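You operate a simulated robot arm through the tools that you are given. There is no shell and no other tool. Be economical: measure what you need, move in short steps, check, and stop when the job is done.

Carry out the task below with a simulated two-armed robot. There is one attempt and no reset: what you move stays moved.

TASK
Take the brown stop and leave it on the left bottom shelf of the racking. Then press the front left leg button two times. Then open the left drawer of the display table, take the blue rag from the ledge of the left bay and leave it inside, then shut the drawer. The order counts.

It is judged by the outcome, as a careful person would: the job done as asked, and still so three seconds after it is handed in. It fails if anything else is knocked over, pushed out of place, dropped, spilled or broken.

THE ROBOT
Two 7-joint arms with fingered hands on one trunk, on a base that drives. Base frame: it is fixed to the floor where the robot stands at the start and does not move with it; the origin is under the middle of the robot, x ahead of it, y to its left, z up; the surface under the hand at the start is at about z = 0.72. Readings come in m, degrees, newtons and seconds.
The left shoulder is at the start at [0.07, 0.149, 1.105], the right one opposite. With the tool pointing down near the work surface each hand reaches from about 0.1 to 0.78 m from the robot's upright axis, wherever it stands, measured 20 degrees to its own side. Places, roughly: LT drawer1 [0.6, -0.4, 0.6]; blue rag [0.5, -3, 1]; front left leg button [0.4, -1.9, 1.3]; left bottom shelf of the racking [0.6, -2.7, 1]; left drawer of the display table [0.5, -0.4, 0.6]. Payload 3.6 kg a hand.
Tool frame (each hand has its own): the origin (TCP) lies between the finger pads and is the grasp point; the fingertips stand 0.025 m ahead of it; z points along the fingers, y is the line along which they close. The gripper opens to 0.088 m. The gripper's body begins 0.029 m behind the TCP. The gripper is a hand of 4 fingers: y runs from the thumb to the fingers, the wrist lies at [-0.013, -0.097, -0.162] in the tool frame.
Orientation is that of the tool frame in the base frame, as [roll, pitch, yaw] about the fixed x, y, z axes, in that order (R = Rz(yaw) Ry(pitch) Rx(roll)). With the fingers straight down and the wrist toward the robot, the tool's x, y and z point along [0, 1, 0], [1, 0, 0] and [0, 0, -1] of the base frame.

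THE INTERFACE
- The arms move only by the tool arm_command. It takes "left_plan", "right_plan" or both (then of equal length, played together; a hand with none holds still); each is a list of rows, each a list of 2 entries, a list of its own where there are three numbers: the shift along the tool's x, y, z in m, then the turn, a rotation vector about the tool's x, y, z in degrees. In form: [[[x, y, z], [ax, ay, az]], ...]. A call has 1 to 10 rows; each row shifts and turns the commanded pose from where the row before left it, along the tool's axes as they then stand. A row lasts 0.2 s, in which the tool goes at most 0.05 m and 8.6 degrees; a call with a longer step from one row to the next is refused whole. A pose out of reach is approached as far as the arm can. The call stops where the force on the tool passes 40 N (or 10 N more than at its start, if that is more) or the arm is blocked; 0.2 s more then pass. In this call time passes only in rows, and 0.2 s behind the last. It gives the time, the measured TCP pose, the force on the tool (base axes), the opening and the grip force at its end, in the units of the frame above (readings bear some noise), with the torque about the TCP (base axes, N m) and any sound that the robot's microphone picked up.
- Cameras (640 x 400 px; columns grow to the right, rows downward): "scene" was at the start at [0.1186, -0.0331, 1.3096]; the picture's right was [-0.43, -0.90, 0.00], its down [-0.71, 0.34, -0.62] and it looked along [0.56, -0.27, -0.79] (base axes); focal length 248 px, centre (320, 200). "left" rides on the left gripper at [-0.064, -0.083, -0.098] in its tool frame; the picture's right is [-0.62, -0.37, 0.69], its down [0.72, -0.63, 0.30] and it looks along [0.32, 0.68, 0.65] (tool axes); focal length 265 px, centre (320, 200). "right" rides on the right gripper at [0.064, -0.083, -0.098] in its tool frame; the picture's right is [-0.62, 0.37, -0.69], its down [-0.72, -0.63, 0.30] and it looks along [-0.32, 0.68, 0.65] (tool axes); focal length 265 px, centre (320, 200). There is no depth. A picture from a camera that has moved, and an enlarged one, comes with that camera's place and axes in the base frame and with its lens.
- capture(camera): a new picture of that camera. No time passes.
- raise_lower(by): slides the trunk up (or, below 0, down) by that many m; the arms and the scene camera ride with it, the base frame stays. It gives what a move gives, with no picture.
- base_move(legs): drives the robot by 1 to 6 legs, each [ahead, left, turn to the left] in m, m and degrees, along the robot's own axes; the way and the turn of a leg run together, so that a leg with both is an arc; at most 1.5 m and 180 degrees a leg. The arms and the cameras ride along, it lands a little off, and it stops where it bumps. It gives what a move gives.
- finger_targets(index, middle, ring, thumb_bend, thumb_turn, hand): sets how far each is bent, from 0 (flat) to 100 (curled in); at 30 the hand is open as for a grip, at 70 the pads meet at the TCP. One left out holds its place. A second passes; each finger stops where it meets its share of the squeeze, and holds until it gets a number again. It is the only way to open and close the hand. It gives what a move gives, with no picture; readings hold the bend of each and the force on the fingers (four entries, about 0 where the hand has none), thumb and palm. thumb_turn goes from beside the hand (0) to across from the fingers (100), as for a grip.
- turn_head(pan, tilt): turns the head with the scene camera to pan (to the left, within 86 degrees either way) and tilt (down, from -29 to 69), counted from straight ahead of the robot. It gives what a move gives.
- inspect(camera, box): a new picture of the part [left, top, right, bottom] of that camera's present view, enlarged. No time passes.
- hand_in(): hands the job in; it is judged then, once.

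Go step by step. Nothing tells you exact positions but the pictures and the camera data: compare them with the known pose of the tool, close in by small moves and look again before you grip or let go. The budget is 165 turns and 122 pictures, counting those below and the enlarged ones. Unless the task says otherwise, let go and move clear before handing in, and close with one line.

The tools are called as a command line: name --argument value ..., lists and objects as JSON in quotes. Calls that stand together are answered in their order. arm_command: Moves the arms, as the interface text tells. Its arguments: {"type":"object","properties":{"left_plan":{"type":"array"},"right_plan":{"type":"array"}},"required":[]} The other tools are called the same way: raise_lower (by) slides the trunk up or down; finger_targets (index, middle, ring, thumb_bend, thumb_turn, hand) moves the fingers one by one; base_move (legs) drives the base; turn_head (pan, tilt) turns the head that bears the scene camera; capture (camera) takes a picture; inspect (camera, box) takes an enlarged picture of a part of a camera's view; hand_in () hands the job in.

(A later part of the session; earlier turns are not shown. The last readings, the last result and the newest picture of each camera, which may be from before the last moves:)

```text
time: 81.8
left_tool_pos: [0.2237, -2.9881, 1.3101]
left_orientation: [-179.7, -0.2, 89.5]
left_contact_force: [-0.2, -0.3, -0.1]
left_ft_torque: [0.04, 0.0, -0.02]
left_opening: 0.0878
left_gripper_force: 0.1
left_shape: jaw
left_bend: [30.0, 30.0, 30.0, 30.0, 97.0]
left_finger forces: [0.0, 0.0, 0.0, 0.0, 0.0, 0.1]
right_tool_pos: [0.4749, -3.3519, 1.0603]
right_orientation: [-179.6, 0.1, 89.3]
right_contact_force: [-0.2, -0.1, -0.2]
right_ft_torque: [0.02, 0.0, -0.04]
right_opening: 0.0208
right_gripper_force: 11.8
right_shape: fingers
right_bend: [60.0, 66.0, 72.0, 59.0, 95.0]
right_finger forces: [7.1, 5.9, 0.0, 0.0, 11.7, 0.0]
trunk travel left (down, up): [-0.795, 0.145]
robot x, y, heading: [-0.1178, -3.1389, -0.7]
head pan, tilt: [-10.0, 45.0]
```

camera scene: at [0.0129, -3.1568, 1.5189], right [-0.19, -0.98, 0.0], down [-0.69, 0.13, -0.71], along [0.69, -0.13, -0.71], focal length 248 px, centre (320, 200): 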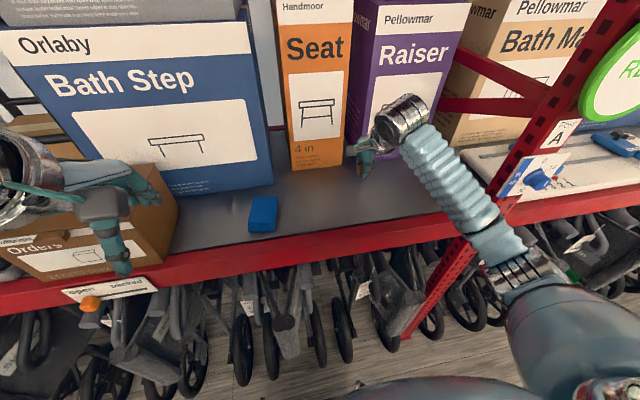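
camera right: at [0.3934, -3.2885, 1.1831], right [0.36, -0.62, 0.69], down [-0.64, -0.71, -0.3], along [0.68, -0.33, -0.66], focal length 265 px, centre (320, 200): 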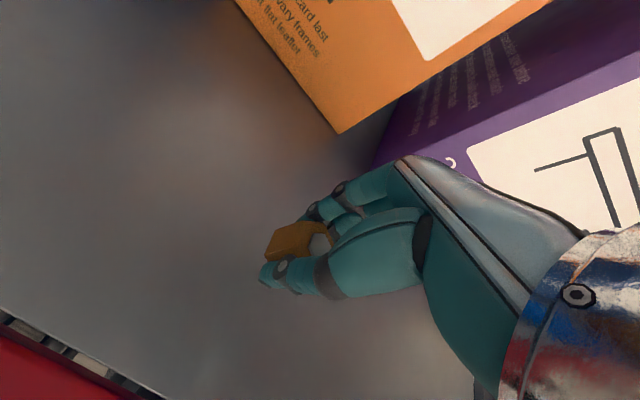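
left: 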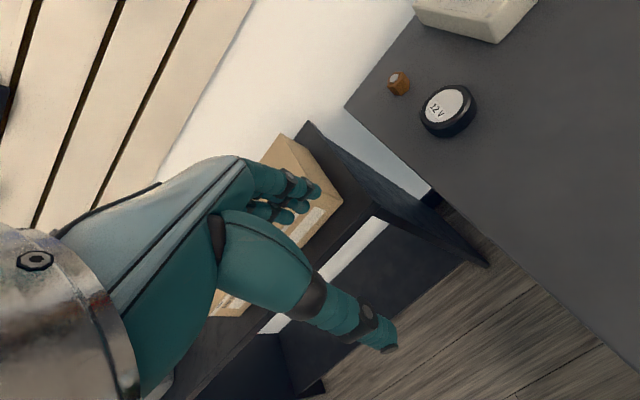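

arm_command --right_plan '[[[0, 0, 0.003], [0, 0, 0]], [[0, 0, 0], [0, 0, 0]]]'

arm_command --right_plan '[[[0, 0, 0.002], [0, 0, 0]], [[0, 0, 0], [0, 0, 0]]]'

capture --camera "right"

```text
time: 82.4
left_tool_pos: [0.2225, -2.9873, 1.3103]
left_orientation: [-179.8, -0.1, 89.4]
left_contact_force: [0.1, -0.8, 0.6]
left_ft_torque: [0.0, 0.02, 0.01]
left_opening: 0.0878
left_gripper_force: 0.0
left_shape: jaw
left_bend: [30.0, 30.0, 30.0, 30.0, 97.0]
left_finger forces: [0.0, 0.0, 0.0, 0.1, 0.1, 0.0]
right_tool_pos: [0.475, -3.3525, 1.0574]
right_orientation: [-179.8, 0.0, 89.3]
right_contact_force: [1.2, -1.0, 5.7]
right_ft_torque: [0.0, 0.03, -0.01]
right_opening: 0.0206
right_gripper_force: 13.9
right_shape: fingers
right_bend: [60.0, 66.0, 72.0, 60.0, 95.0]
right_finger forces: [7.3, 7.2, 0.1, 0.1, 12.3, 0.0]
trunk travel left (down, up): [-0.795, 0.145]
robot x, y, heading: [-0.1185, -3.1414, -0.9]
head pan, tilt: [-10.0, 45.0]
```

```text
time: 83.0
left_tool_pos: [0.2226, -2.987, 1.3111]
left_orientation: [-179.8, 0.0, 89.4]
left_contact_force: [0.7, 0.1, 0.3]
left_ft_torque: [0.0, 0.03, 0.03]
left_opening: 0.0879
left_gripper_force: 0.1
left_shape: jaw
left_bend: [30.0, 30.0, 30.0, 30.0, 97.0]
left_finger forces: [0.1, 0.0, 0.0, 0.0, 0.1, 0.0]
right_tool_pos: [0.4748, -3.352, 1.0592]
right_orientation: [179.9, 0.0, 89.3]
right_contact_force: [3.6, -0.4, 11.7]
right_ft_torque: [0.03, -0.03, 0.04]
right_opening: 0.0205
right_gripper_force: 14.7
right_shape: fingers
right_bend: [60.0, 65.0, 72.0, 60.0, 95.0]
right_finger forces: [8.7, 8.1, 0.0, 0.0, 12.3, 0.1]
trunk travel left (down, up): [-0.795, 0.145]
robot x, y, heading: [-0.1197, -3.1391, -0.9]
head pan, tilt: [-10.0, 45.0]
```

```text
95 pictures are left
camera right: at [0.3921, -3.2871, 1.1567], right [0.36, -0.63, 0.69], down [-0.64, -0.71, -0.3], along [0.68, -0.33, -0.65], focal length 265 px, centre (320, 200)
```

right: 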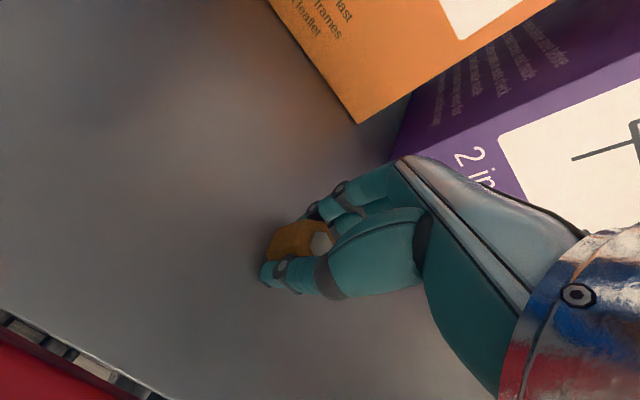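

The stop is on the deck; releasing.

finger_targets --hand "right" --index 45 --middle 45 --ring 45 --thumb_bend 45

finger_targets --hand "right" --index 30 --middle 30 --ring 30 --thumb_bend 30

arm_command --right_plan '[[[0, 0, -0.03], [0, 0, 0]], [[0, 0, -0.04], [0, 0, 0]], [[0, 0, -0.04], [0, 0, 0]], [[0, 0, -0.04], [0, 0, 0]], [[0, 0, 0], [0, 0, 0]]]'

capture --camera "right"

```text
time: 84.0
left_tool_pos: [0.2202, -2.9858, 1.311]
left_orientation: [-179.9, -0.1, 89.4]
left_contact_force: [0.8, 0.3, -0.8]
left_ft_torque: [-0.02, 0.01, 0.01]
left_opening: 0.0879
left_gripper_force: 0.0
left_shape: jaw
left_bend: [30.0, 30.0, 30.0, 30.0, 97.0]
left_finger forces: [0.0, 0.1, 0.0, 0.0, 0.0, 0.0]
right_tool_pos: [0.4721, -3.3517, 1.0562]
right_orientation: [-180.0, 0.0, 89.4]
right_contact_force: [-4.0, 1.0, 12.2]
right_ft_torque: [-0.05, -0.21, 0.01]
right_opening: 0.052
right_gripper_force: 6.2
right_shape: fingers
right_bend: [46.0, 49.0, 45.0, 45.0, 97.0]
right_finger forces: [1.8, 10.2, 0.1, 0.1, 0.1, 0.0]
trunk travel left (down, up): [-0.795, 0.145]
robot x, y, heading: [-0.1191, -3.1404, -0.9]
head pan, tilt: [-10.0, 45.0]
```

```text
time: 85.0
left_tool_pos: [0.2218, -2.9885, 1.3105]
left_orientation: [-179.7, -0.1, 89.4]
left_contact_force: [0.3, -0.4, 0.6]
left_ft_torque: [-0.01, 0.04, -0.01]
left_opening: 0.0881
left_gripper_force: 0.0
left_shape: jaw
left_bend: [30.0, 30.0, 30.0, 30.0, 97.0]
left_finger forces: [0.0, 0.0, 0.0, 0.0, 0.1, 0.0]
right_tool_pos: [0.4731, -3.3529, 1.0552]
right_orientation: [-179.7, 0.0, 89.3]
right_contact_force: [-1.7, -0.8, 4.4]
right_ft_torque: [-0.06, -0.16, -0.04]
right_opening: 0.0845
right_gripper_force: 1.9
right_shape: fingers
right_bend: [30.0, 31.0, 30.0, 30.0, 97.0]
right_finger forces: [0.0, 4.9, 0.0, 0.0, 0.1, 0.0]
trunk travel left (down, up): [-0.795, 0.145]
robot x, y, heading: [-0.1187, -3.1409, -1.0]
head pan, tilt: [-10.0, 45.0]
```

```text
time: 86.2
left_tool_pos: [0.2228, -2.9881, 1.3129]
left_orientation: [-179.9, -0.1, 89.4]
left_contact_force: [0.1, 0.0, -1.0]
left_ft_torque: [-0.01, -0.01, -0.02]
left_opening: 0.088
left_gripper_force: 0.1
left_shape: jaw
left_bend: [30.0, 30.0, 30.0, 30.0, 97.0]
left_finger forces: [0.0, 0.0, 0.0, 0.0, 0.0, 0.1]
right_tool_pos: [0.4766, -3.3543, 1.2047]
right_orientation: [-179.7, 0.0, 89.3]
right_contact_force: [-0.5, -0.3, 0.7]
right_ft_torque: [-0.01, 0.02, 0.01]
right_opening: 0.0846
right_gripper_force: 0.0
right_shape: fingers
right_bend: [30.0, 30.0, 30.0, 30.0, 97.0]
right_finger forces: [0.0, 0.0, 0.0, 0.0, 0.1, 0.1]
trunk travel left (down, up): [-0.795, 0.145]
robot x, y, heading: [-0.1161, -3.1421, -0.7]
head pan, tilt: [-10.0, 45.0]
```

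```text
94 pictures are left
camera right: at [0.395, -3.2879, 1.3047], right [0.36, -0.63, 0.69], down [-0.64, -0.71, -0.3], along [0.68, -0.33, -0.66], focal length 265 px, centre (320, 200)
```

right: 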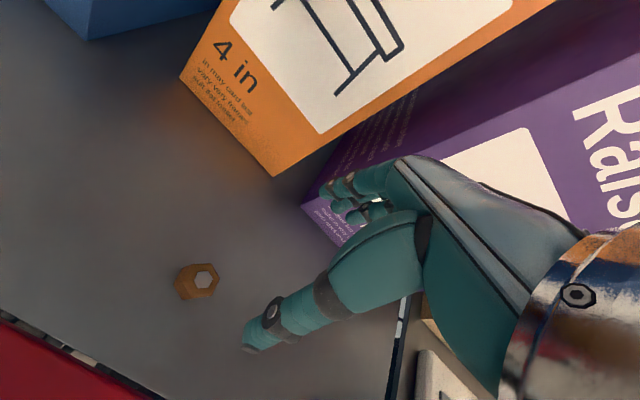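

The stop stands upright on the left bottom shelf. Retracting and going to view the front left post from around y≈-2.1.

arm_command --right_plan '[[[0, -0.04, -0.01], [0, 0, 0]], [[0, -0.04, -0.01], [0, 0, 0]], [[0, -0.04, -0.01], [0, 0, 0]], [[0, -0.04, -0.01], [0, 0, 0]], [[0, -0.04, -0.01], [0, 0, 0]], [[0, -0.04, 0], [0, 0, 0]], [[0, 0, 0], [0, 0, 0]]]'

base_move --legs '[[-0.4, 0, 0.7], [0, 1.1, 0]]'

turn_head --pan 10 --tilt 20

capture --camera "scene"

```text
time: 87.8
left_tool_pos: [0.2249, -2.988, 1.3103]
left_orientation: [-179.7, -0.1, 89.3]
left_contact_force: [-0.1, 0.1, -0.4]
left_ft_torque: [-0.01, 0.04, 0.02]
left_opening: 0.0879
left_gripper_force: 0.0
left_shape: jaw
left_bend: [30.0, 30.0, 30.0, 30.0, 97.0]
left_finger forces: [0.1, 0.0, 0.1, 0.0, 0.0, 0.0]
right_tool_pos: [0.2567, -3.3523, 1.2672]
right_orientation: [-179.5, 0.0, 89.2]
right_contact_force: [-0.4, -0.2, -0.5]
right_ft_torque: [-0.01, -0.01, 0.0]
right_opening: 0.0845
right_gripper_force: 0.0
right_shape: fingers
right_bend: [30.0, 30.0, 30.0, 30.0, 97.0]
right_finger forces: [0.0, 0.1, 0.0, 0.1, 0.1, 0.0]
right hand out of reach, approached as far as the arm can: row 6
trunk travel left (down, up): [-0.795, 0.145]
robot x, y, heading: [-0.1173, -3.1418, -1.0]
head pan, tilt: [-10.0, 45.0]
```

```text
time: 107.5
left_tool_pos: [-0.1968, -1.8554, 1.3106]
left_orientation: [-179.9, -0.2, 91.3]
left_contact_force: [0.3, 0.4, 0.4]
left_ft_torque: [0.01, -0.02, 0.03]
left_opening: 0.0876
left_gripper_force: 0.0
left_shape: jaw
left_bend: [30.0, 30.0, 30.0, 30.0, 97.0]
left_finger forces: [0.1, 0.1, 0.0, 0.0, 0.0, 0.1]
right_tool_pos: [-0.1521, -2.2188, 1.2681]
right_orientation: [-179.5, 0.0, 91.2]
right_contact_force: [0.3, -0.7, 0.1]
right_ft_torque: [-0.01, 0.02, 0.0]
right_opening: 0.0844
right_gripper_force: 0.2
right_shape: fingers
right_bend: [30.0, 30.0, 30.0, 30.0, 97.0]
right_finger forces: [0.1, 0.1, 0.0, 0.0, 0.1, 0.0]
trunk travel left (down, up): [-0.795, 0.145]
robot x, y, heading: [-0.5307, -2.0233, 1.2]
head pan, tilt: [-10.0, 45.0]
```

```text
time: 108.4
left_tool_pos: [-0.1971, -1.8575, 1.3111]
left_orientation: [-179.8, -0.1, 91.3]
left_contact_force: [0.8, -0.2, 0.2]
left_ft_torque: [0.0, 0.01, -0.01]
left_opening: 0.0876
left_gripper_force: 0.2
left_shape: jaw
left_bend: [30.0, 30.0, 30.0, 30.0, 97.0]
left_finger forces: [0.1, 0.0, 0.0, 0.0, 0.0, 0.0]
right_tool_pos: [-0.1518, -2.2201, 1.2668]
right_orientation: [-179.6, -0.1, 91.2]
right_contact_force: [-0.3, 0.9, -0.9]
right_ft_torque: [0.01, 0.01, -0.01]
right_opening: 0.0845
right_gripper_force: 0.1
right_shape: fingers
right_bend: [30.0, 30.0, 30.0, 30.0, 97.0]
right_finger forces: [0.0, 0.1, 0.1, 0.0, 0.0, 0.0]
trunk travel left (down, up): [-0.795, 0.145]
robot x, y, heading: [-0.5298, -2.0193, 1.1]
head pan, tilt: [10.0, 20.0]
```

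```text
93 pictures are left
camera scene: at [-0.3905, -2.003, 1.5575], right [0.19, -0.98, 0.0], down [-0.34, -0.06, -0.94], along [0.92, 0.18, -0.34], focal length 248 px, centre (320, 200)
```

scene: 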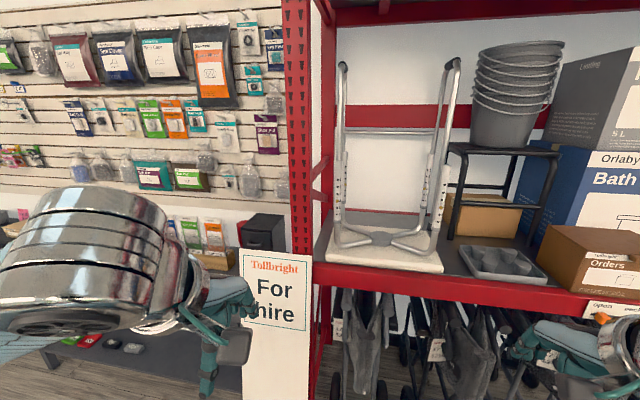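

No button on the post itself; the upside-down stool on the shelf has numbered legs with pins — its front left leg matches the given place [0.4,-1.9,1.3]. Zooming in.

inspect --camera "scene" --box '[300, 130, 476, 240]'

inspect --camera "scene" --box '[316, 150, 380, 190]'

```text
3.64 times, centred on (388, 185) of scene
camera zoom: at [-0.3905, -2.003, 1.5575], right [0.19, -0.98, 0.0], down [-0.34, -0.06, -0.94], along [0.92, 0.18, -0.34], focal length 901 px, centre (73, 254)
```

zoom: 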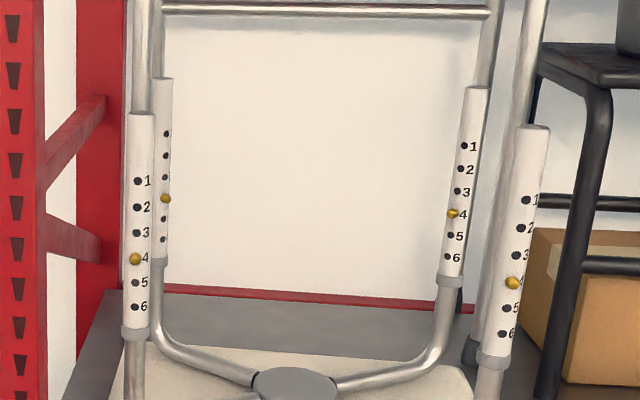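

```text
10.00 times, centred on (348, 170) of scene
camera zoom: at [-0.3905, -2.003, 1.5575], right [0.19, -0.98, 0.0], down [-0.34, -0.06, -0.94], along [0.92, 0.18, -0.34], focal length 2478 px, centre (40, 500)
```

zoom: 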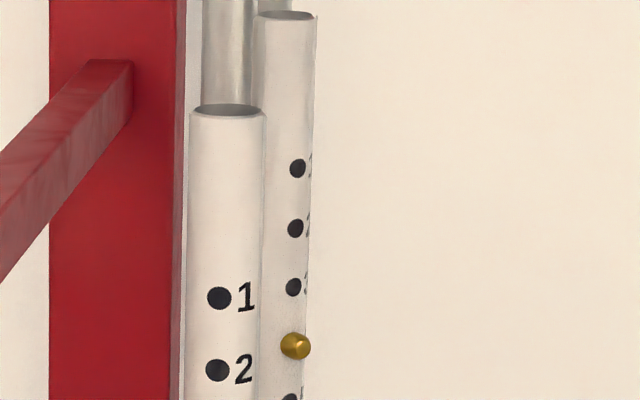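

The brass pin at hole "4" on the stool's front-left leg is the button, at about [0.4, -1.907, 1.265]. I'll extend the left hand a bit and turn its fingers forward while still well clear.

arm_command --left_plan '[[[0, 0.04, 0], [0, 0, 0]], [[0, 0.04, 0], [0, 0, 0]], [[0, 0.04, 0], [0, 0, 0]], [[0, 0.04, 0], [0, 0, 0]], [[0, 0, 0], [-8.5, 0, 0]], [[0, 0, 0], [-8.5, 0, 0]], [[0, 0, 0], [-8.5, 0, 0]], [[0, 0, 0], [-8.5, 0, 0]], [[0, 0, 0], [-8.5, 0, 0]], [[0, 0, 0], [-8.5, 0, 0]]]'

arm_command --left_plan '[[[0, 0, 0], [-8.5, 0, 0]], [[0, 0, 0], [-8.5, 0, 0]], [[0, 0, 0], [-8.5, 0, 0]], [[0, 0, 0], [-8.5, 0, 0]], [[0, 0, 0], [-5, 0, 0]], [[0, 0, 0], [0, 0, 0]]]'

finger_targets --hand "left" --index 60 --middle 100 --ring 100 --thumb_bend 0

capture --camera "left"

capture --camera "scene"

```text
time: 110.6
left_tool_pos: [-0.0366, -1.8523, 1.3091]
left_orientation: [129.1, 0.0, 91.3]
left_contact_force: [-0.6, 0.1, 0.4]
left_ft_torque: [-0.03, -0.03, 0.0]
left_opening: 0.0879
left_gripper_force: 0.0
left_shape: jaw
left_bend: [30.0, 30.0, 30.0, 30.0, 97.0]
left_finger forces: [0.0, 0.1, 0.1, 0.0, 0.0, 0.0]
right_tool_pos: [-0.1517, -2.2196, 1.267]
right_orientation: [-179.5, 0.0, 91.1]
right_contact_force: [-0.3, 0.4, -0.3]
right_ft_torque: [-0.01, 0.02, 0.04]
right_opening: 0.0845
right_gripper_force: 0.0
right_shape: fingers
right_bend: [30.0, 30.0, 30.0, 30.0, 97.0]
right_finger forces: [0.1, 0.0, 0.0, 0.0, 0.0, 0.0]
trunk travel left (down, up): [-0.795, 0.145]
robot x, y, heading: [-0.5304, -2.0197, 1.1]
head pan, tilt: [10.0, 20.0]
```

```text
time: 112.0
left_tool_pos: [-0.0367, -1.8512, 1.3093]
left_orientation: [90.3, -0.1, 91.5]
left_contact_force: [0.0, -0.5, -1.0]
left_ft_torque: [0.0, 0.0, 0.03]
left_opening: 0.0876
left_gripper_force: 0.1
left_shape: jaw
left_bend: [30.0, 30.0, 30.0, 30.0, 97.0]
left_finger forces: [0.0, 0.1, 0.0, 0.1, 0.0, 0.0]
right_tool_pos: [-0.1514, -2.2185, 1.2678]
right_orientation: [-179.5, 0.0, 91.2]
right_contact_force: [-0.4, -0.1, 0.1]
right_ft_torque: [-0.02, 0.0, -0.02]
right_opening: 0.0846
right_gripper_force: 0.1
right_shape: fingers
right_bend: [30.0, 30.0, 30.0, 30.0, 97.0]
right_finger forces: [0.1, 0.0, 0.0, 0.0, 0.0, 0.0]
trunk travel left (down, up): [-0.795, 0.145]
robot x, y, heading: [-0.5311, -2.0176, 1.0]
head pan, tilt: [10.0, 20.0]
```

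```text
time: 113.0
left_tool_pos: [-0.0383, -1.8537, 1.311]
left_orientation: [90.3, -0.2, 91.1]
left_contact_force: [0.7, 0.3, -1.3]
left_ft_torque: [0.03, -0.01, 0.01]
left_opening: 0.0683
left_gripper_force: 0.2
left_shape: fingers
left_bend: [60.0, 100.0, 100.0, 0.0, 97.0]
left_finger forces: [0.0, 0.0, 0.0, 0.1, 0.0, 0.0]
right_tool_pos: [-0.1524, -2.2191, 1.2669]
right_orientation: [-179.5, 0.0, 91.3]
right_contact_force: [-0.3, 0.5, 0.6]
right_ft_torque: [0.02, 0.02, -0.02]
right_opening: 0.0845
right_gripper_force: 0.0
right_shape: fingers
right_bend: [30.0, 30.0, 30.0, 30.0, 97.0]
right_finger forces: [0.0, 0.1, 0.0, 0.1, 0.0, 0.1]
trunk travel left (down, up): [-0.795, 0.145]
robot x, y, heading: [-0.5337, -2.022, 1.2]
head pan, tilt: [10.0, 20.0]
```

```text
90 pictures are left
camera left: at [-0.134, -1.9196, 1.2279], right [0.7, -0.6, -0.37], down [0.29, 0.72, -0.63], along [0.65, 0.34, 0.68], focal length 265 px, centre (320, 200)
```

left: 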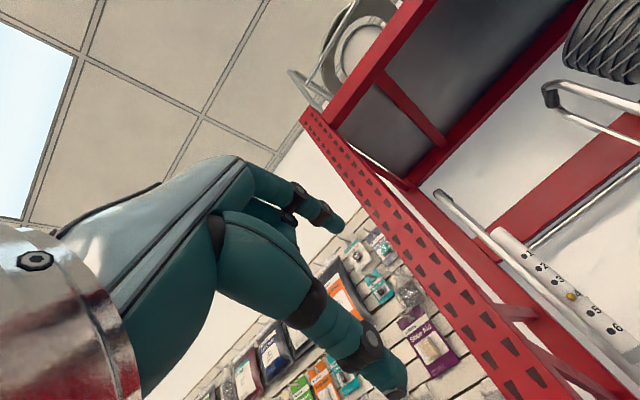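

```text
89 pictures are left
camera scene: at [-0.3907, -2.0028, 1.5576], right [0.19, -0.98, 0.0], down [-0.34, -0.07, -0.94], along [0.92, 0.18, -0.34], focal length 248 px, centre (320, 200)
```

scene: 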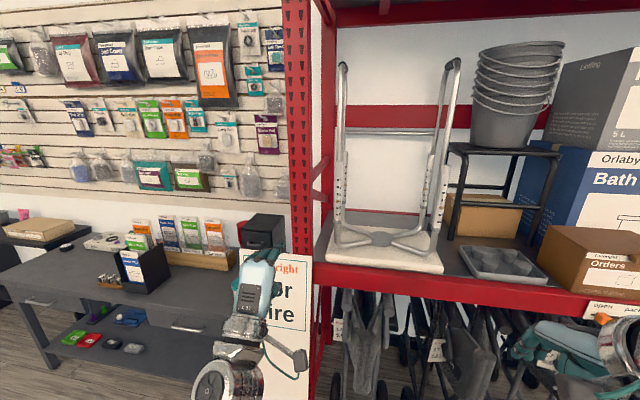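

finger_targets --hand "left" --thumb_bend 60 --thumb_turn 0

inspect --camera "left" --box '[160, 140, 480, 340]'

inspect --camera "scene" --box '[200, 230, 328, 310]'

```text
time: 114.0
left_tool_pos: [-0.0377, -1.853, 1.3103]
left_orientation: [90.3, -0.1, 91.4]
left_contact_force: [-0.9, -1.2, 0.1]
left_ft_torque: [-0.01, 0.01, 0.01]
left_opening: 0.0832
left_gripper_force: 0.0
left_shape: fingers
left_bend: [60.0, 100.0, 100.0, 60.0, 0.0]
left_finger forces: [0.0, 0.0, 0.1, 0.0, 0.1, 0.1]
right_tool_pos: [-0.1525, -2.2193, 1.2689]
right_orientation: [-179.6, 0.0, 91.2]
right_contact_force: [0.7, 0.4, -1.0]
right_ft_torque: [0.0, 0.01, -0.02]
right_opening: 0.0844
right_gripper_force: 0.0
right_shape: fingers
right_bend: [30.0, 30.0, 30.0, 30.0, 97.0]
right_finger forces: [0.0, 0.1, 0.0, 0.1, 0.0, 0.0]
trunk travel left (down, up): [-0.795, 0.145]
robot x, y, heading: [-0.5358, -2.0192, 1.1]
head pan, tilt: [10.0, 20.0]
```

```text
2.00 times, centred on (320, 240) of left
camera zoom: at [-0.1338, -1.9187, 1.2276], right [0.7, -0.6, -0.37], down [0.29, 0.72, -0.63], along [0.65, 0.34, 0.68], focal length 531 px, centre (320, 120)
```

zoom: 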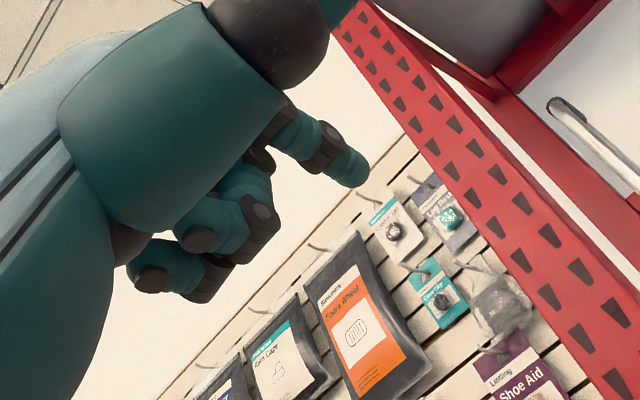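

```text
5.00 times, centred on (264, 270) of scene
camera zoom: at [-0.3903, -2.0017, 1.5575], right [0.19, -0.98, 0.0], down [-0.34, -0.07, -0.94], along [0.92, 0.18, -0.34], focal length 1239 px, centre (600, -150)
```

zoom: 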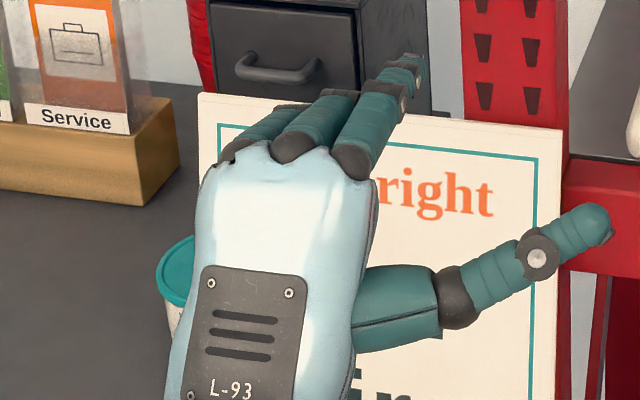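

Index tip is at tool offset ≈[-0.003, 0.018, 0.028]; the button triangulates to [0.399, -1.907, 1.2655]. I'll bring the base closer, keeping right of the leaning sign board.

base_move --legs '[[0, -0.18, 0], [0.32, 0, -1]]'

turn_head --pan 25 --tilt 25

capture --camera "scene"

capture --camera "left"

```text
time: 121.2
left_tool_pos: [0.2911, -2.0391, 1.3108]
left_orientation: [90.2, 0.0, 90.1]
left_contact_force: [-0.2, 0.6, 0.7]
left_ft_torque: [0.0, 0.0, 0.02]
left_opening: 0.0832
left_gripper_force: 0.1
left_shape: fingers
left_bend: [60.0, 100.0, 100.0, 60.0, 0.0]
left_finger forces: [0.0, 0.0, 0.0, 0.0, 0.1, 0.0]
right_tool_pos: [0.1684, -2.4058, 1.2692]
right_orientation: [-179.4, 0.1, 90.1]
right_contact_force: [0.8, -0.3, 0.4]
right_ft_torque: [-0.01, -0.02, 0.0]
right_opening: 0.0845
right_gripper_force: 0.0
right_shape: fingers
right_bend: [30.0, 30.0, 30.0, 30.0, 97.0]
right_finger forces: [0.0, 0.1, 0.0, 0.0, 0.0, 0.0]
trunk travel left (down, up): [-0.795, 0.145]
robot x, y, heading: [-0.2066, -2.2038, -0.0]
head pan, tilt: [10.0, 20.0]
```

```text
time: 122.0
left_tool_pos: [0.2886, -2.0435, 1.3106]
left_orientation: [90.2, -0.1, 90.2]
left_contact_force: [-0.4, -0.6, -0.4]
left_ft_torque: [0.05, -0.03, -0.03]
left_opening: 0.0832
left_gripper_force: 0.1
left_shape: fingers
left_bend: [60.0, 100.0, 100.0, 60.0, 0.0]
left_finger forces: [0.0, 0.0, 0.1, 0.0, 0.0, 0.1]
right_tool_pos: [0.1688, -2.4091, 1.2682]
right_orientation: [-179.3, -0.1, 90.1]
right_contact_force: [-0.2, 0.7, 0.9]
right_ft_torque: [-0.02, -0.01, 0.01]
right_opening: 0.0845
right_gripper_force: 0.0
right_shape: fingers
right_bend: [30.0, 30.0, 30.0, 30.0, 97.0]
right_finger forces: [0.0, 0.0, 0.0, 0.0, 0.1, 0.1]
trunk travel left (down, up): [-0.795, 0.145]
robot x, y, heading: [-0.2098, -2.2031, -0.2]
head pan, tilt: [25.0, 25.0]
```

```text
86 pictures are left
camera scene: at [-0.0732, -2.1639, 1.5495], right [0.42, -0.91, 0.0], down [-0.38, -0.18, -0.91], along [0.82, 0.38, -0.42], focal length 248 px, centre (320, 200)
```

scene: 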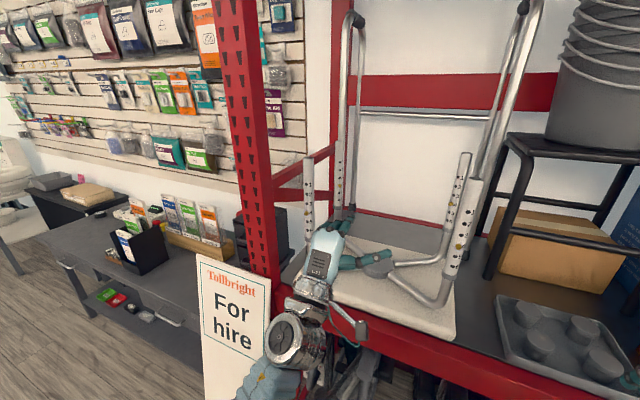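

```text
85 pictures are left
camera left: at [0.1914, -2.1083, 1.2275], right [0.69, -0.62, -0.37], down [0.3, 0.72, -0.63], along [0.66, 0.33, 0.68], focal length 265 px, centre (320, 200)
```

left: 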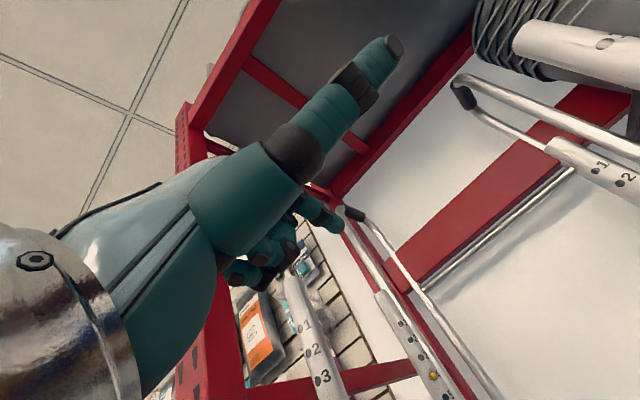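

arm_command --left_plan '[[[0.035, -0.01, 0], [0, 0, 0]], [[0.035, -0.018, 0], [0, 0, 0]], [[0.035, -0.018, 0], [0, 0, 0]], [[0.034, -0.017, 0.01], [0, 0, 0]], [[0, 0, 0.02], [0, 0, 0]], [[0, 0, 0], [0, 0, 0]]]'

inspect --camera "scene" --box '[240, 160, 368, 240]'

capture --camera "left"

```text
time: 123.4
left_tool_pos: [0.3172, -1.9074, 1.2466]
left_orientation: [90.3, -0.2, 90.3]
left_contact_force: [-0.1, -0.3, -0.9]
left_ft_torque: [-0.01, 0.02, -0.04]
left_opening: 0.0832
left_gripper_force: 0.1
left_shape: fingers
left_bend: [60.0, 100.0, 100.0, 60.0, 0.0]
left_finger forces: [0.0, 0.0, 0.0, 0.0, 0.1, 0.0]
right_tool_pos: [0.1685, -2.4104, 1.2677]
right_orientation: [-179.4, 0.0, 90.1]
right_contact_force: [-0.1, 0.6, 0.2]
right_ft_torque: [-0.02, 0.0, 0.0]
right_opening: 0.0845
right_gripper_force: 0.0
right_shape: fingers
right_bend: [30.0, 30.0, 30.0, 30.0, 97.0]
right_finger forces: [0.0, 0.0, 0.0, 0.0, 0.0, 0.0]
trunk travel left (down, up): [-0.795, 0.145]
robot x, y, heading: [-0.2073, -2.202, -0.0]
head pan, tilt: [25.0, 25.0]
```

```text
5.00 times, centred on (304, 200) of scene
camera zoom: at [-0.0742, -2.1652, 1.5496], right [0.42, -0.91, 0.0], down [-0.38, -0.18, -0.91], along [0.82, 0.38, -0.42], focal length 1239 px, centre (400, 200)
```

zoom: 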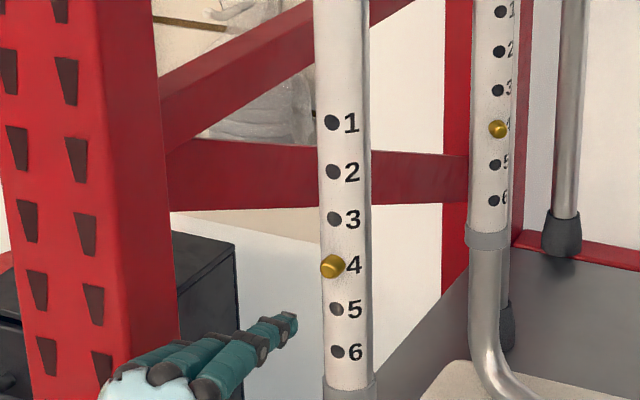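

```text
83 pictures are left
camera left: at [0.2198, -1.9733, 1.1631], right [0.69, -0.62, -0.37], down [0.3, 0.72, -0.63], along [0.65, 0.33, 0.68], focal length 265 px, centre (320, 200)
```

left: 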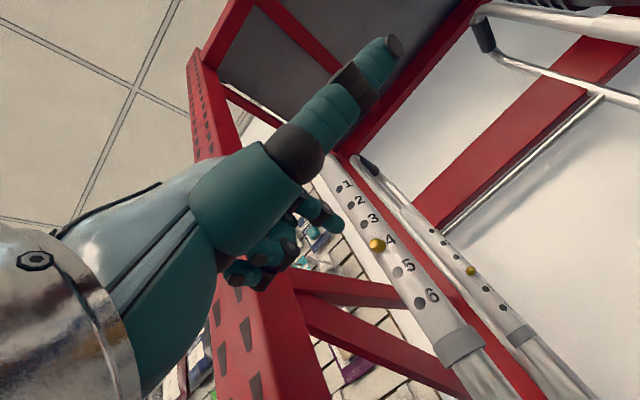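

Button at [0.397, -1.909, 1.266]; fingertip at [0.345, -1.914, 1.264]. Small lateral correction and closing in.

arm_command --left_plan '[[[0.005, 0.002, 0.02], [0, 0, 0]], [[0, 0, 0.018], [0, 0, 0]], [[0, 0, 0], [0, 0, 0]]]'

inspect --camera "scene" --box '[256, 170, 352, 230]'

inspect --camera "left" --box '[240, 150, 432, 270]'

```text
time: 124.2
left_tool_pos: [0.354, -1.901, 1.2481]
left_orientation: [90.2, -0.1, 90.3]
left_contact_force: [0.0, -0.4, -0.1]
left_ft_torque: [0.0, -0.01, 0.03]
left_opening: 0.0829
left_gripper_force: 0.0
left_shape: fingers
left_bend: [60.0, 100.0, 100.0, 60.0, 0.0]
left_finger forces: [0.1, 0.1, 0.0, 0.1, 0.1, 0.0]
right_tool_pos: [0.1672, -2.4082, 1.2698]
right_orientation: [-179.5, 0.0, 90.1]
right_contact_force: [-0.6, 0.4, 0.2]
right_ft_torque: [-0.01, 0.0, -0.01]
right_opening: 0.0844
right_gripper_force: 0.0
right_shape: fingers
right_bend: [30.0, 30.0, 30.0, 30.0, 97.0]
right_finger forces: [0.0, 0.1, 0.0, 0.0, 0.0, 0.0]
trunk travel left (down, up): [-0.795, 0.145]
robot x, y, heading: [-0.2063, -2.1992, -0.0]
head pan, tilt: [25.0, 25.0]
```

```text
6.67 times, centred on (304, 200) of scene
camera zoom: at [-0.0754, -2.1635, 1.5497], right [0.42, -0.91, 0.0], down [-0.38, -0.18, -0.91], along [0.82, 0.38, -0.42], focal length 1652 px, centre (427, 200)
```

zoom: 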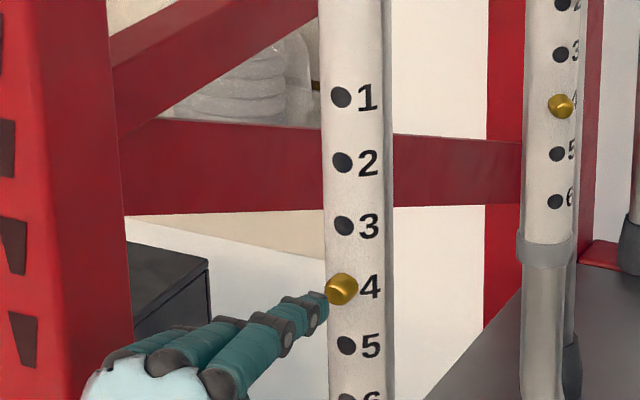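

```text
3.33 times, centred on (336, 210) of left
camera zoom: at [0.2569, -1.9666, 1.1656], right [0.69, -0.62, -0.37], down [0.3, 0.72, -0.63], along [0.65, 0.33, 0.68], focal length 885 px, centre (267, 167)
```

zoom: 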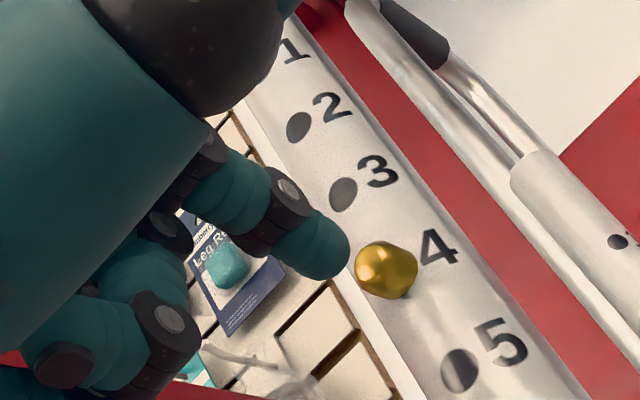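

Fingertip is aligned within ~2 mm of the button. Pressing in small steps.

arm_command --left_plan '[[[-0.001, -0.001, 0.004], [0, 0, 0]], [[0, 0, 0.003], [0, 0, 0]]]'

inspect --camera "left" --box '[240, 150, 432, 270]'

```text
time: 124.8
left_tool_pos: [0.3618, -1.9034, 1.2495]
left_orientation: [90.2, -0.2, 90.2]
left_contact_force: [-0.1, -0.1, -0.3]
left_ft_torque: [0.0, -0.03, -0.02]
left_opening: 0.0831
left_gripper_force: 0.4
left_shape: fingers
left_bend: [61.0, 100.0, 100.0, 60.0, 0.0]
left_finger forces: [1.0, 0.1, 0.1, 0.0, 0.0, 0.0]
right_tool_pos: [0.1665, -2.4082, 1.2688]
right_orientation: [-179.5, 0.0, 90.2]
right_contact_force: [-0.5, 0.7, -0.4]
right_ft_torque: [0.01, -0.02, 0.02]
right_opening: 0.0844
right_gripper_force: 0.0
right_shape: fingers
right_bend: [30.0, 30.0, 30.0, 30.0, 97.0]
right_finger forces: [0.0, 0.1, 0.0, 0.0, 0.1, 0.1]
trunk travel left (down, up): [-0.795, 0.145]
robot x, y, heading: [-0.2095, -2.2026, -0.1]
head pan, tilt: [25.0, 25.0]
```

```text
3.33 times, centred on (336, 210) of left
camera zoom: at [0.2642, -1.967, 1.1652], right [0.69, -0.62, -0.37], down [0.3, 0.72, -0.63], along [0.65, 0.33, 0.68], focal length 885 px, centre (267, 167)
```

zoom: 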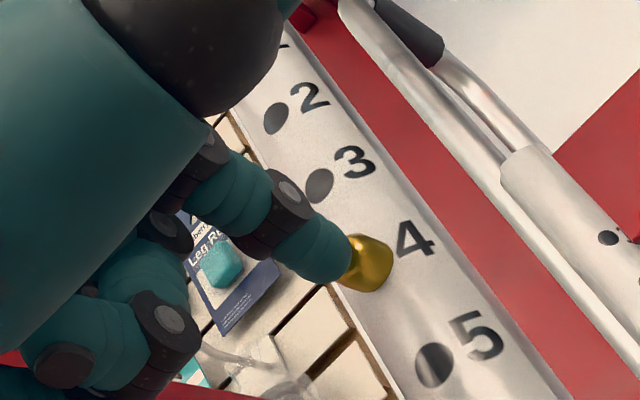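

Contact on the button (1 N at the index). Continue pressing.

arm_command --left_plan '[[[0, 0, 0.003], [0, 0, 0]]]'

arm_command --left_plan '[[[0, 0, 0.003], [0, 0, 0]]]'

inspect --camera "left" --box '[240, 150, 432, 270]'

```text
time: 125.2
left_tool_pos: [0.3656, -1.9032, 1.2494]
left_orientation: [90.2, -0.1, 90.4]
left_contact_force: [-1.9, -0.5, 0.0]
left_ft_torque: [-0.03, -0.04, -0.06]
left_opening: 0.0829
left_gripper_force: 0.9
left_shape: fingers
left_bend: [61.0, 100.0, 100.0, 60.0, 0.0]
left_finger forces: [1.9, 0.0, 0.0, 0.1, 0.0, 0.0]
right_tool_pos: [0.1655, -2.4092, 1.2685]
right_orientation: [-179.5, 0.0, 90.0]
right_contact_force: [0.2, 1.1, -0.4]
right_ft_torque: [0.0, -0.01, -0.04]
right_opening: 0.0847
right_gripper_force: 0.0
right_shape: fingers
right_bend: [30.0, 30.0, 30.0, 30.0, 97.0]
right_finger forces: [0.1, 0.1, 0.1, 0.0, 0.0, 0.0]
trunk travel left (down, up): [-0.795, 0.145]
robot x, y, heading: [-0.208, -2.201, -0.1]
head pan, tilt: [25.0, 25.0]
```

```text
time: 125.6
left_tool_pos: [0.3673, -1.9008, 1.2511]
left_orientation: [90.0, 0.0, 90.1]
left_contact_force: [-8.0, -1.2, -0.3]
left_ft_torque: [0.06, -0.14, -0.08]
left_opening: 0.0827
left_gripper_force: 3.7
left_shape: fingers
left_bend: [62.0, 100.0, 100.0, 60.0, 0.0]
left_finger forces: [7.7, 0.0, 0.0, 0.1, 0.0, 0.1]
right_tool_pos: [0.1654, -2.4097, 1.2691]
right_orientation: [-179.6, 0.1, 90.2]
right_contact_force: [-0.4, 0.3, -0.6]
right_ft_torque: [-0.01, 0.02, -0.01]
right_opening: 0.0844
right_gripper_force: 0.1
right_shape: fingers
right_bend: [30.0, 30.0, 30.0, 30.0, 97.0]
right_finger forces: [0.0, 0.0, 0.1, 0.0, 0.1, 0.0]
trunk travel left (down, up): [-0.795, 0.145]
robot x, y, heading: [-0.2032, -2.2004, -0.0]
head pan, tilt: [25.0, 25.0]
heard: click
```

```text
3.33 times, centred on (336, 210) of left
camera zoom: at [0.2692, -1.9666, 1.167], right [0.69, -0.62, -0.37], down [0.3, 0.72, -0.63], along [0.65, 0.32, 0.68], focal length 885 px, centre (267, 167)
```

zoom: 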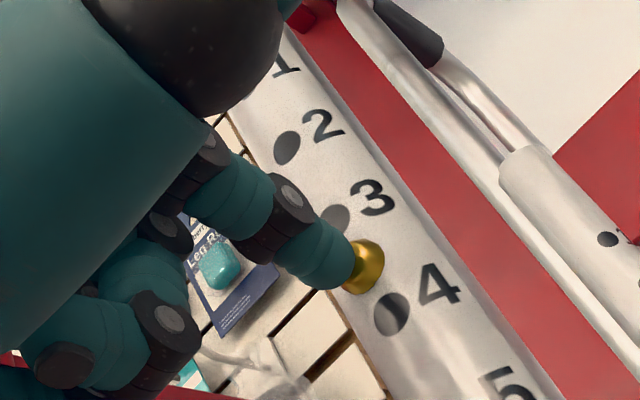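

A click was heard. Backing off to release and look.

arm_command --left_plan '[[[0, 0, -0.01], [0, 0, 0]], [[0, 0, -0.01], [0, 0, 0]], [[0, 0, 0], [0, 0, 0]]]'

inspect --camera "left" --box '[240, 150, 432, 270]'

inspect --camera "scene" --box '[256, 150, 384, 230]'

```text
time: 126.4
left_tool_pos: [0.3483, -1.9009, 1.2491]
left_orientation: [90.2, -0.1, 90.4]
left_contact_force: [-0.6, 1.4, 0.2]
left_ft_torque: [0.01, 0.01, -0.02]
left_opening: 0.0831
left_gripper_force: 0.1
left_shape: fingers
left_bend: [60.0, 100.0, 100.0, 60.0, 0.0]
left_finger forces: [0.0, 0.0, 0.0, 0.0, 0.0, 0.0]
right_tool_pos: [0.169, -2.4085, 1.2684]
right_orientation: [-179.3, 0.0, 90.0]
right_contact_force: [-0.6, 0.2, 0.0]
right_ft_torque: [0.01, -0.03, 0.0]
right_opening: 0.0846
right_gripper_force: 0.0
right_shape: fingers
right_bend: [30.0, 30.0, 30.0, 30.0, 97.0]
right_finger forces: [0.0, 0.0, 0.0, 0.0, 0.1, 0.0]
trunk travel left (down, up): [-0.795, 0.145]
robot x, y, heading: [-0.2097, -2.2012, 0.2]
head pan, tilt: [25.0, 25.0]
```

```text
3.33 times, centred on (336, 210) of left
camera zoom: at [0.2507, -1.965, 1.1658], right [0.69, -0.62, -0.37], down [0.3, 0.72, -0.63], along [0.66, 0.33, 0.68], focal length 885 px, centre (267, 167)
```

zoom: 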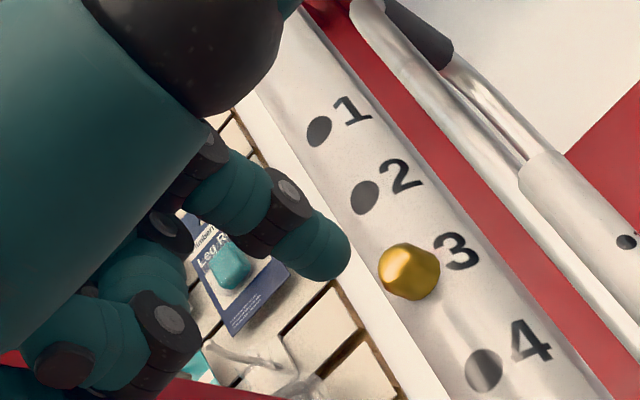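

```text
5.00 times, centred on (320, 190) of scene
camera zoom: at [-0.073, -2.1642, 1.5495], right [0.42, -0.91, 0.0], down [-0.38, -0.18, -0.91], along [0.82, 0.38, -0.42], focal length 1239 px, centre (320, 250)
```

zoom: 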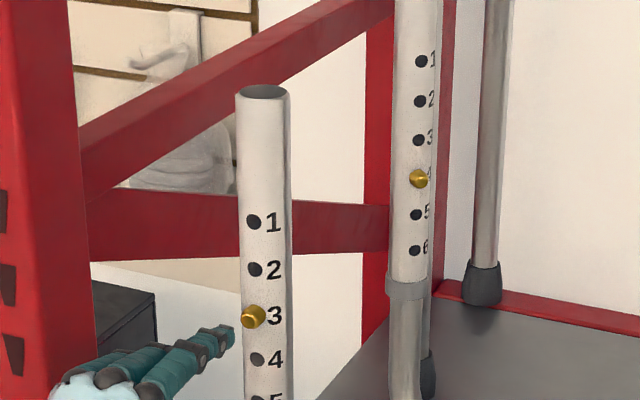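

One press took it from hole 4 to 3; the button stays in the same place. Second press, same motion.

arm_command --left_plan '[[[0, 0, 0.007], [0, 0, 0]], [[0, 0, 0.007], [0, 0, 0]], [[0, 0, 0.003], [0, 0, 0]]]'

arm_command --left_plan '[[[0, 0, 0.003], [0, 0, 0]]]'

```text
time: 127.2
left_tool_pos: [0.3645, -1.8997, 1.2494]
left_orientation: [90.1, -0.1, 90.2]
left_contact_force: [-4.4, -0.9, -0.1]
left_ft_torque: [0.03, -0.09, -0.05]
left_opening: 0.083
left_gripper_force: 1.9
left_shape: fingers
left_bend: [60.0, 100.0, 100.0, 60.0, 0.0]
left_finger forces: [3.7, 0.1, 0.1, 0.0, 0.0, 0.0]
right_tool_pos: [0.1664, -2.4091, 1.2683]
right_orientation: [-179.4, 0.0, 90.1]
right_contact_force: [0.5, 0.0, 0.3]
right_ft_torque: [-0.01, -0.01, -0.03]
right_opening: 0.0845
right_gripper_force: 0.1
right_shape: fingers
right_bend: [30.0, 30.0, 30.0, 30.0, 97.0]
right_finger forces: [0.1, 0.0, 0.0, 0.0, 0.1, 0.1]
trunk travel left (down, up): [-0.795, 0.145]
robot x, y, heading: [-0.2061, -2.204, 0.0]
head pan, tilt: [25.0, 25.0]
```

```text
time: 127.6
left_tool_pos: [0.3663, -1.8999, 1.2507]
left_orientation: [90.0, 0.0, 90.1]
left_contact_force: [-7.4, 0.5, -0.8]
left_ft_torque: [0.0, -0.12, -0.06]
left_opening: 0.0829
left_gripper_force: 3.8
left_shape: fingers
left_bend: [61.0, 100.0, 100.0, 60.0, 0.0]
left_finger forces: [7.7, 0.0, 0.0, 0.1, 0.0, 0.1]
right_tool_pos: [0.1655, -2.4081, 1.2682]
right_orientation: [-179.7, 0.0, 90.1]
right_contact_force: [0.4, 0.9, -0.2]
right_ft_torque: [0.0, 0.04, -0.02]
right_opening: 0.0844
right_gripper_force: 0.0
right_shape: fingers
right_bend: [30.0, 30.0, 30.0, 30.0, 97.0]
right_finger forces: [0.1, 0.0, 0.0, 0.0, 0.0, 0.0]
trunk travel left (down, up): [-0.795, 0.145]
robot x, y, heading: [-0.2063, -2.1996, -0.1]
head pan, tilt: [25.0, 25.0]
heard: click
```

Second click. Backing straight out and checking.

arm_command --left_plan '[[[0, 0, -0.015], [0, 0, 0]], [[0, 0, -0.02], [0, 0, 0]], [[0, 0, -0.03], [0, 0, 0]], [[0, 0, -0.03], [0, 0, 0]], [[0, 0, 0], [0, 0, 0]]]'

capture --camera "scene"

inspect --camera "scene" --box '[256, 150, 384, 230]'

```text
time: 128.8
left_tool_pos: [0.2739, -1.9005, 1.2507]
left_orientation: [90.2, -0.1, 90.2]
left_contact_force: [0.2, 0.4, 0.0]
left_ft_torque: [-0.01, 0.01, -0.03]
left_opening: 0.0831
left_gripper_force: 0.1
left_shape: fingers
left_bend: [60.0, 100.0, 100.0, 60.0, 0.0]
left_finger forces: [0.0, 0.0, 0.1, 0.1, 0.2, 0.1]
right_tool_pos: [0.1689, -2.4081, 1.2677]
right_orientation: [-179.5, 0.0, 90.1]
right_contact_force: [1.0, -0.6, -0.6]
right_ft_torque: [-0.04, 0.01, 0.0]
right_opening: 0.0844
right_gripper_force: 0.0
right_shape: fingers
right_bend: [30.0, 30.0, 30.0, 30.0, 97.0]
right_finger forces: [0.0, 0.0, 0.0, 0.0, 0.0, 0.1]
trunk travel left (down, up): [-0.795, 0.145]
robot x, y, heading: [-0.2099, -2.2021, -0.4]
head pan, tilt: [25.0, 25.0]
```

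```text
76 pictures are left
camera scene: at [-0.073, -2.1639, 1.5494], right [0.42, -0.91, 0.0], down [-0.38, -0.18, -0.91], along [0.82, 0.38, -0.42], focal length 248 px, centre (320, 200)
```

scene: 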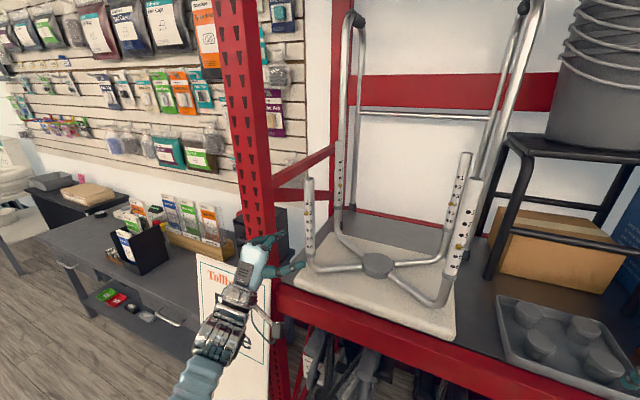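

```text
5.00 times, centred on (320, 190) of scene
camera zoom: at [-0.073, -2.1639, 1.5494], right [0.42, -0.91, 0.0], down [-0.38, -0.18, -0.91], along [0.82, 0.38, -0.42], focal length 1239 px, centre (320, 250)
```

zoom: 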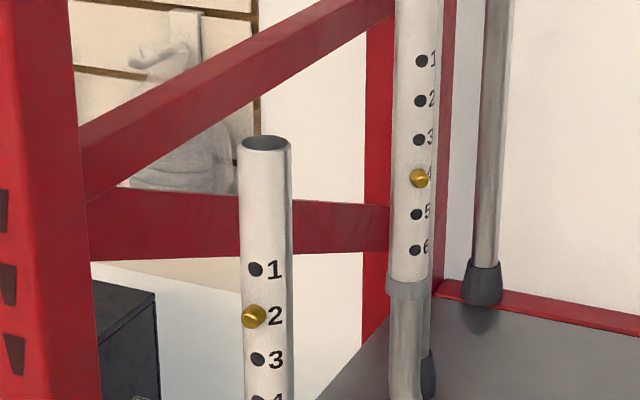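

Leg is now at hole 2: pressed twice. Next the drawer: back off, drive to the display table's left drawer (handle ≈[0.34,-0.39,0.6]) keeping the left hand forward-pointing for the handle.

base_move --legs '[[-0.4, 0, 0], [0, 0.8, 0], [0, 0.8, 0]]'

finger_targets --hand "left" --index 30 --middle 30 --ring 30 --thumb_bend 30 --thumb_turn 98

raise_lower --by -0.45

turn_head --pan 10 --tilt 30

capture --camera "scene"

```text
time: 154.6
left_tool_pos: [-0.1099, -0.3121, 1.252]
left_orientation: [90.3, -0.1, 89.7]
left_contact_force: [-0.1, -0.5, 0.2]
left_ft_torque: [0.04, 0.03, 0.0]
left_opening: 0.0828
left_gripper_force: 0.1
left_shape: fingers
left_bend: [60.0, 100.0, 100.0, 60.0, 0.0]
left_finger forces: [0.0, 0.0, 0.0, 0.0, 0.0, 0.0]
right_tool_pos: [-0.2189, -0.8173, 1.2682]
right_orientation: [-179.3, 0.2, 89.7]
right_contact_force: [0.6, 0.3, -0.6]
right_ft_torque: [-0.02, 0.0, 0.01]
right_opening: 0.0844
right_gripper_force: 0.1
right_shape: fingers
right_bend: [30.0, 30.0, 30.0, 30.0, 97.0]
right_finger forces: [0.0, 0.0, 0.0, 0.1, 0.0, 0.1]
trunk travel left (down, up): [-0.795, 0.145]
robot x, y, heading: [-0.597, -0.612, -0.3]
head pan, tilt: [25.0, 25.0]
```

```text
time: 155.6
left_tool_pos: [-0.1089, -0.3138, 1.2516]
left_orientation: [90.2, -0.1, 89.8]
left_contact_force: [0.6, -0.4, 0.2]
left_ft_torque: [0.03, -0.03, -0.04]
left_opening: 0.0843
left_gripper_force: 0.1
left_shape: fingers
left_bend: [30.0, 30.0, 30.0, 30.0, 95.0]
left_finger forces: [0.1, 0.1, 0.1, 0.0, 0.0, 0.0]
right_tool_pos: [-0.2188, -0.8206, 1.2674]
right_orientation: [-179.5, 0.1, 89.7]
right_contact_force: [-0.9, 0.1, 0.6]
right_ft_torque: [0.01, 0.04, 0.01]
right_opening: 0.0847
right_gripper_force: 0.0
right_shape: fingers
right_bend: [30.0, 30.0, 30.0, 30.0, 97.0]
right_finger forces: [0.1, 0.0, 0.0, 0.0, 0.0, 0.0]
trunk travel left (down, up): [-0.795, 0.145]
robot x, y, heading: [-0.5934, -0.6115, -0.4]
head pan, tilt: [25.0, 25.0]
```

```text
refused: -0.45 is not a number from -0.4 to 0.4
```

```text
time: 156.3
left_tool_pos: [-0.1094, -0.3122, 1.252]
left_orientation: [90.3, -0.1, 89.8]
left_contact_force: [0.6, -0.2, -0.1]
left_ft_torque: [-0.03, -0.01, -0.02]
left_opening: 0.0845
left_gripper_force: 0.1
left_shape: fingers
left_bend: [30.0, 30.0, 30.0, 30.0, 95.0]
left_finger forces: [0.0, 0.1, 0.0, 0.1, 0.0, 0.0]
right_tool_pos: [-0.2188, -0.8192, 1.269]
right_orientation: [-179.3, 0.0, 89.6]
right_contact_force: [-0.6, -0.5, -0.5]
right_ft_torque: [-0.02, 0.03, 0.0]
right_opening: 0.0846
right_gripper_force: 0.0
right_shape: fingers
right_bend: [30.0, 30.0, 30.0, 30.0, 97.0]
right_finger forces: [0.0, 0.1, 0.0, 0.0, 0.1, 0.1]
trunk travel left (down, up): [-0.795, 0.145]
robot x, y, heading: [-0.5948, -0.6104, -0.3]
head pan, tilt: [10.0, 30.0]
```

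```text
74 pictures are left
camera scene: at [-0.4529, -0.5965, 1.5415], right [0.17, -0.99, 0.0], down [-0.49, -0.08, -0.87], along [0.85, 0.15, -0.5], focal length 248 px, centre (320, 200)
```

scene: 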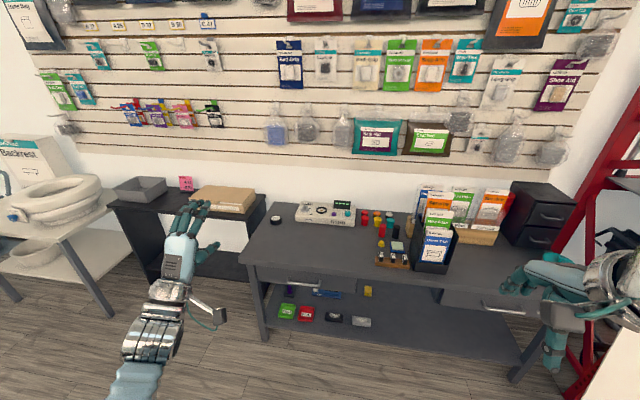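

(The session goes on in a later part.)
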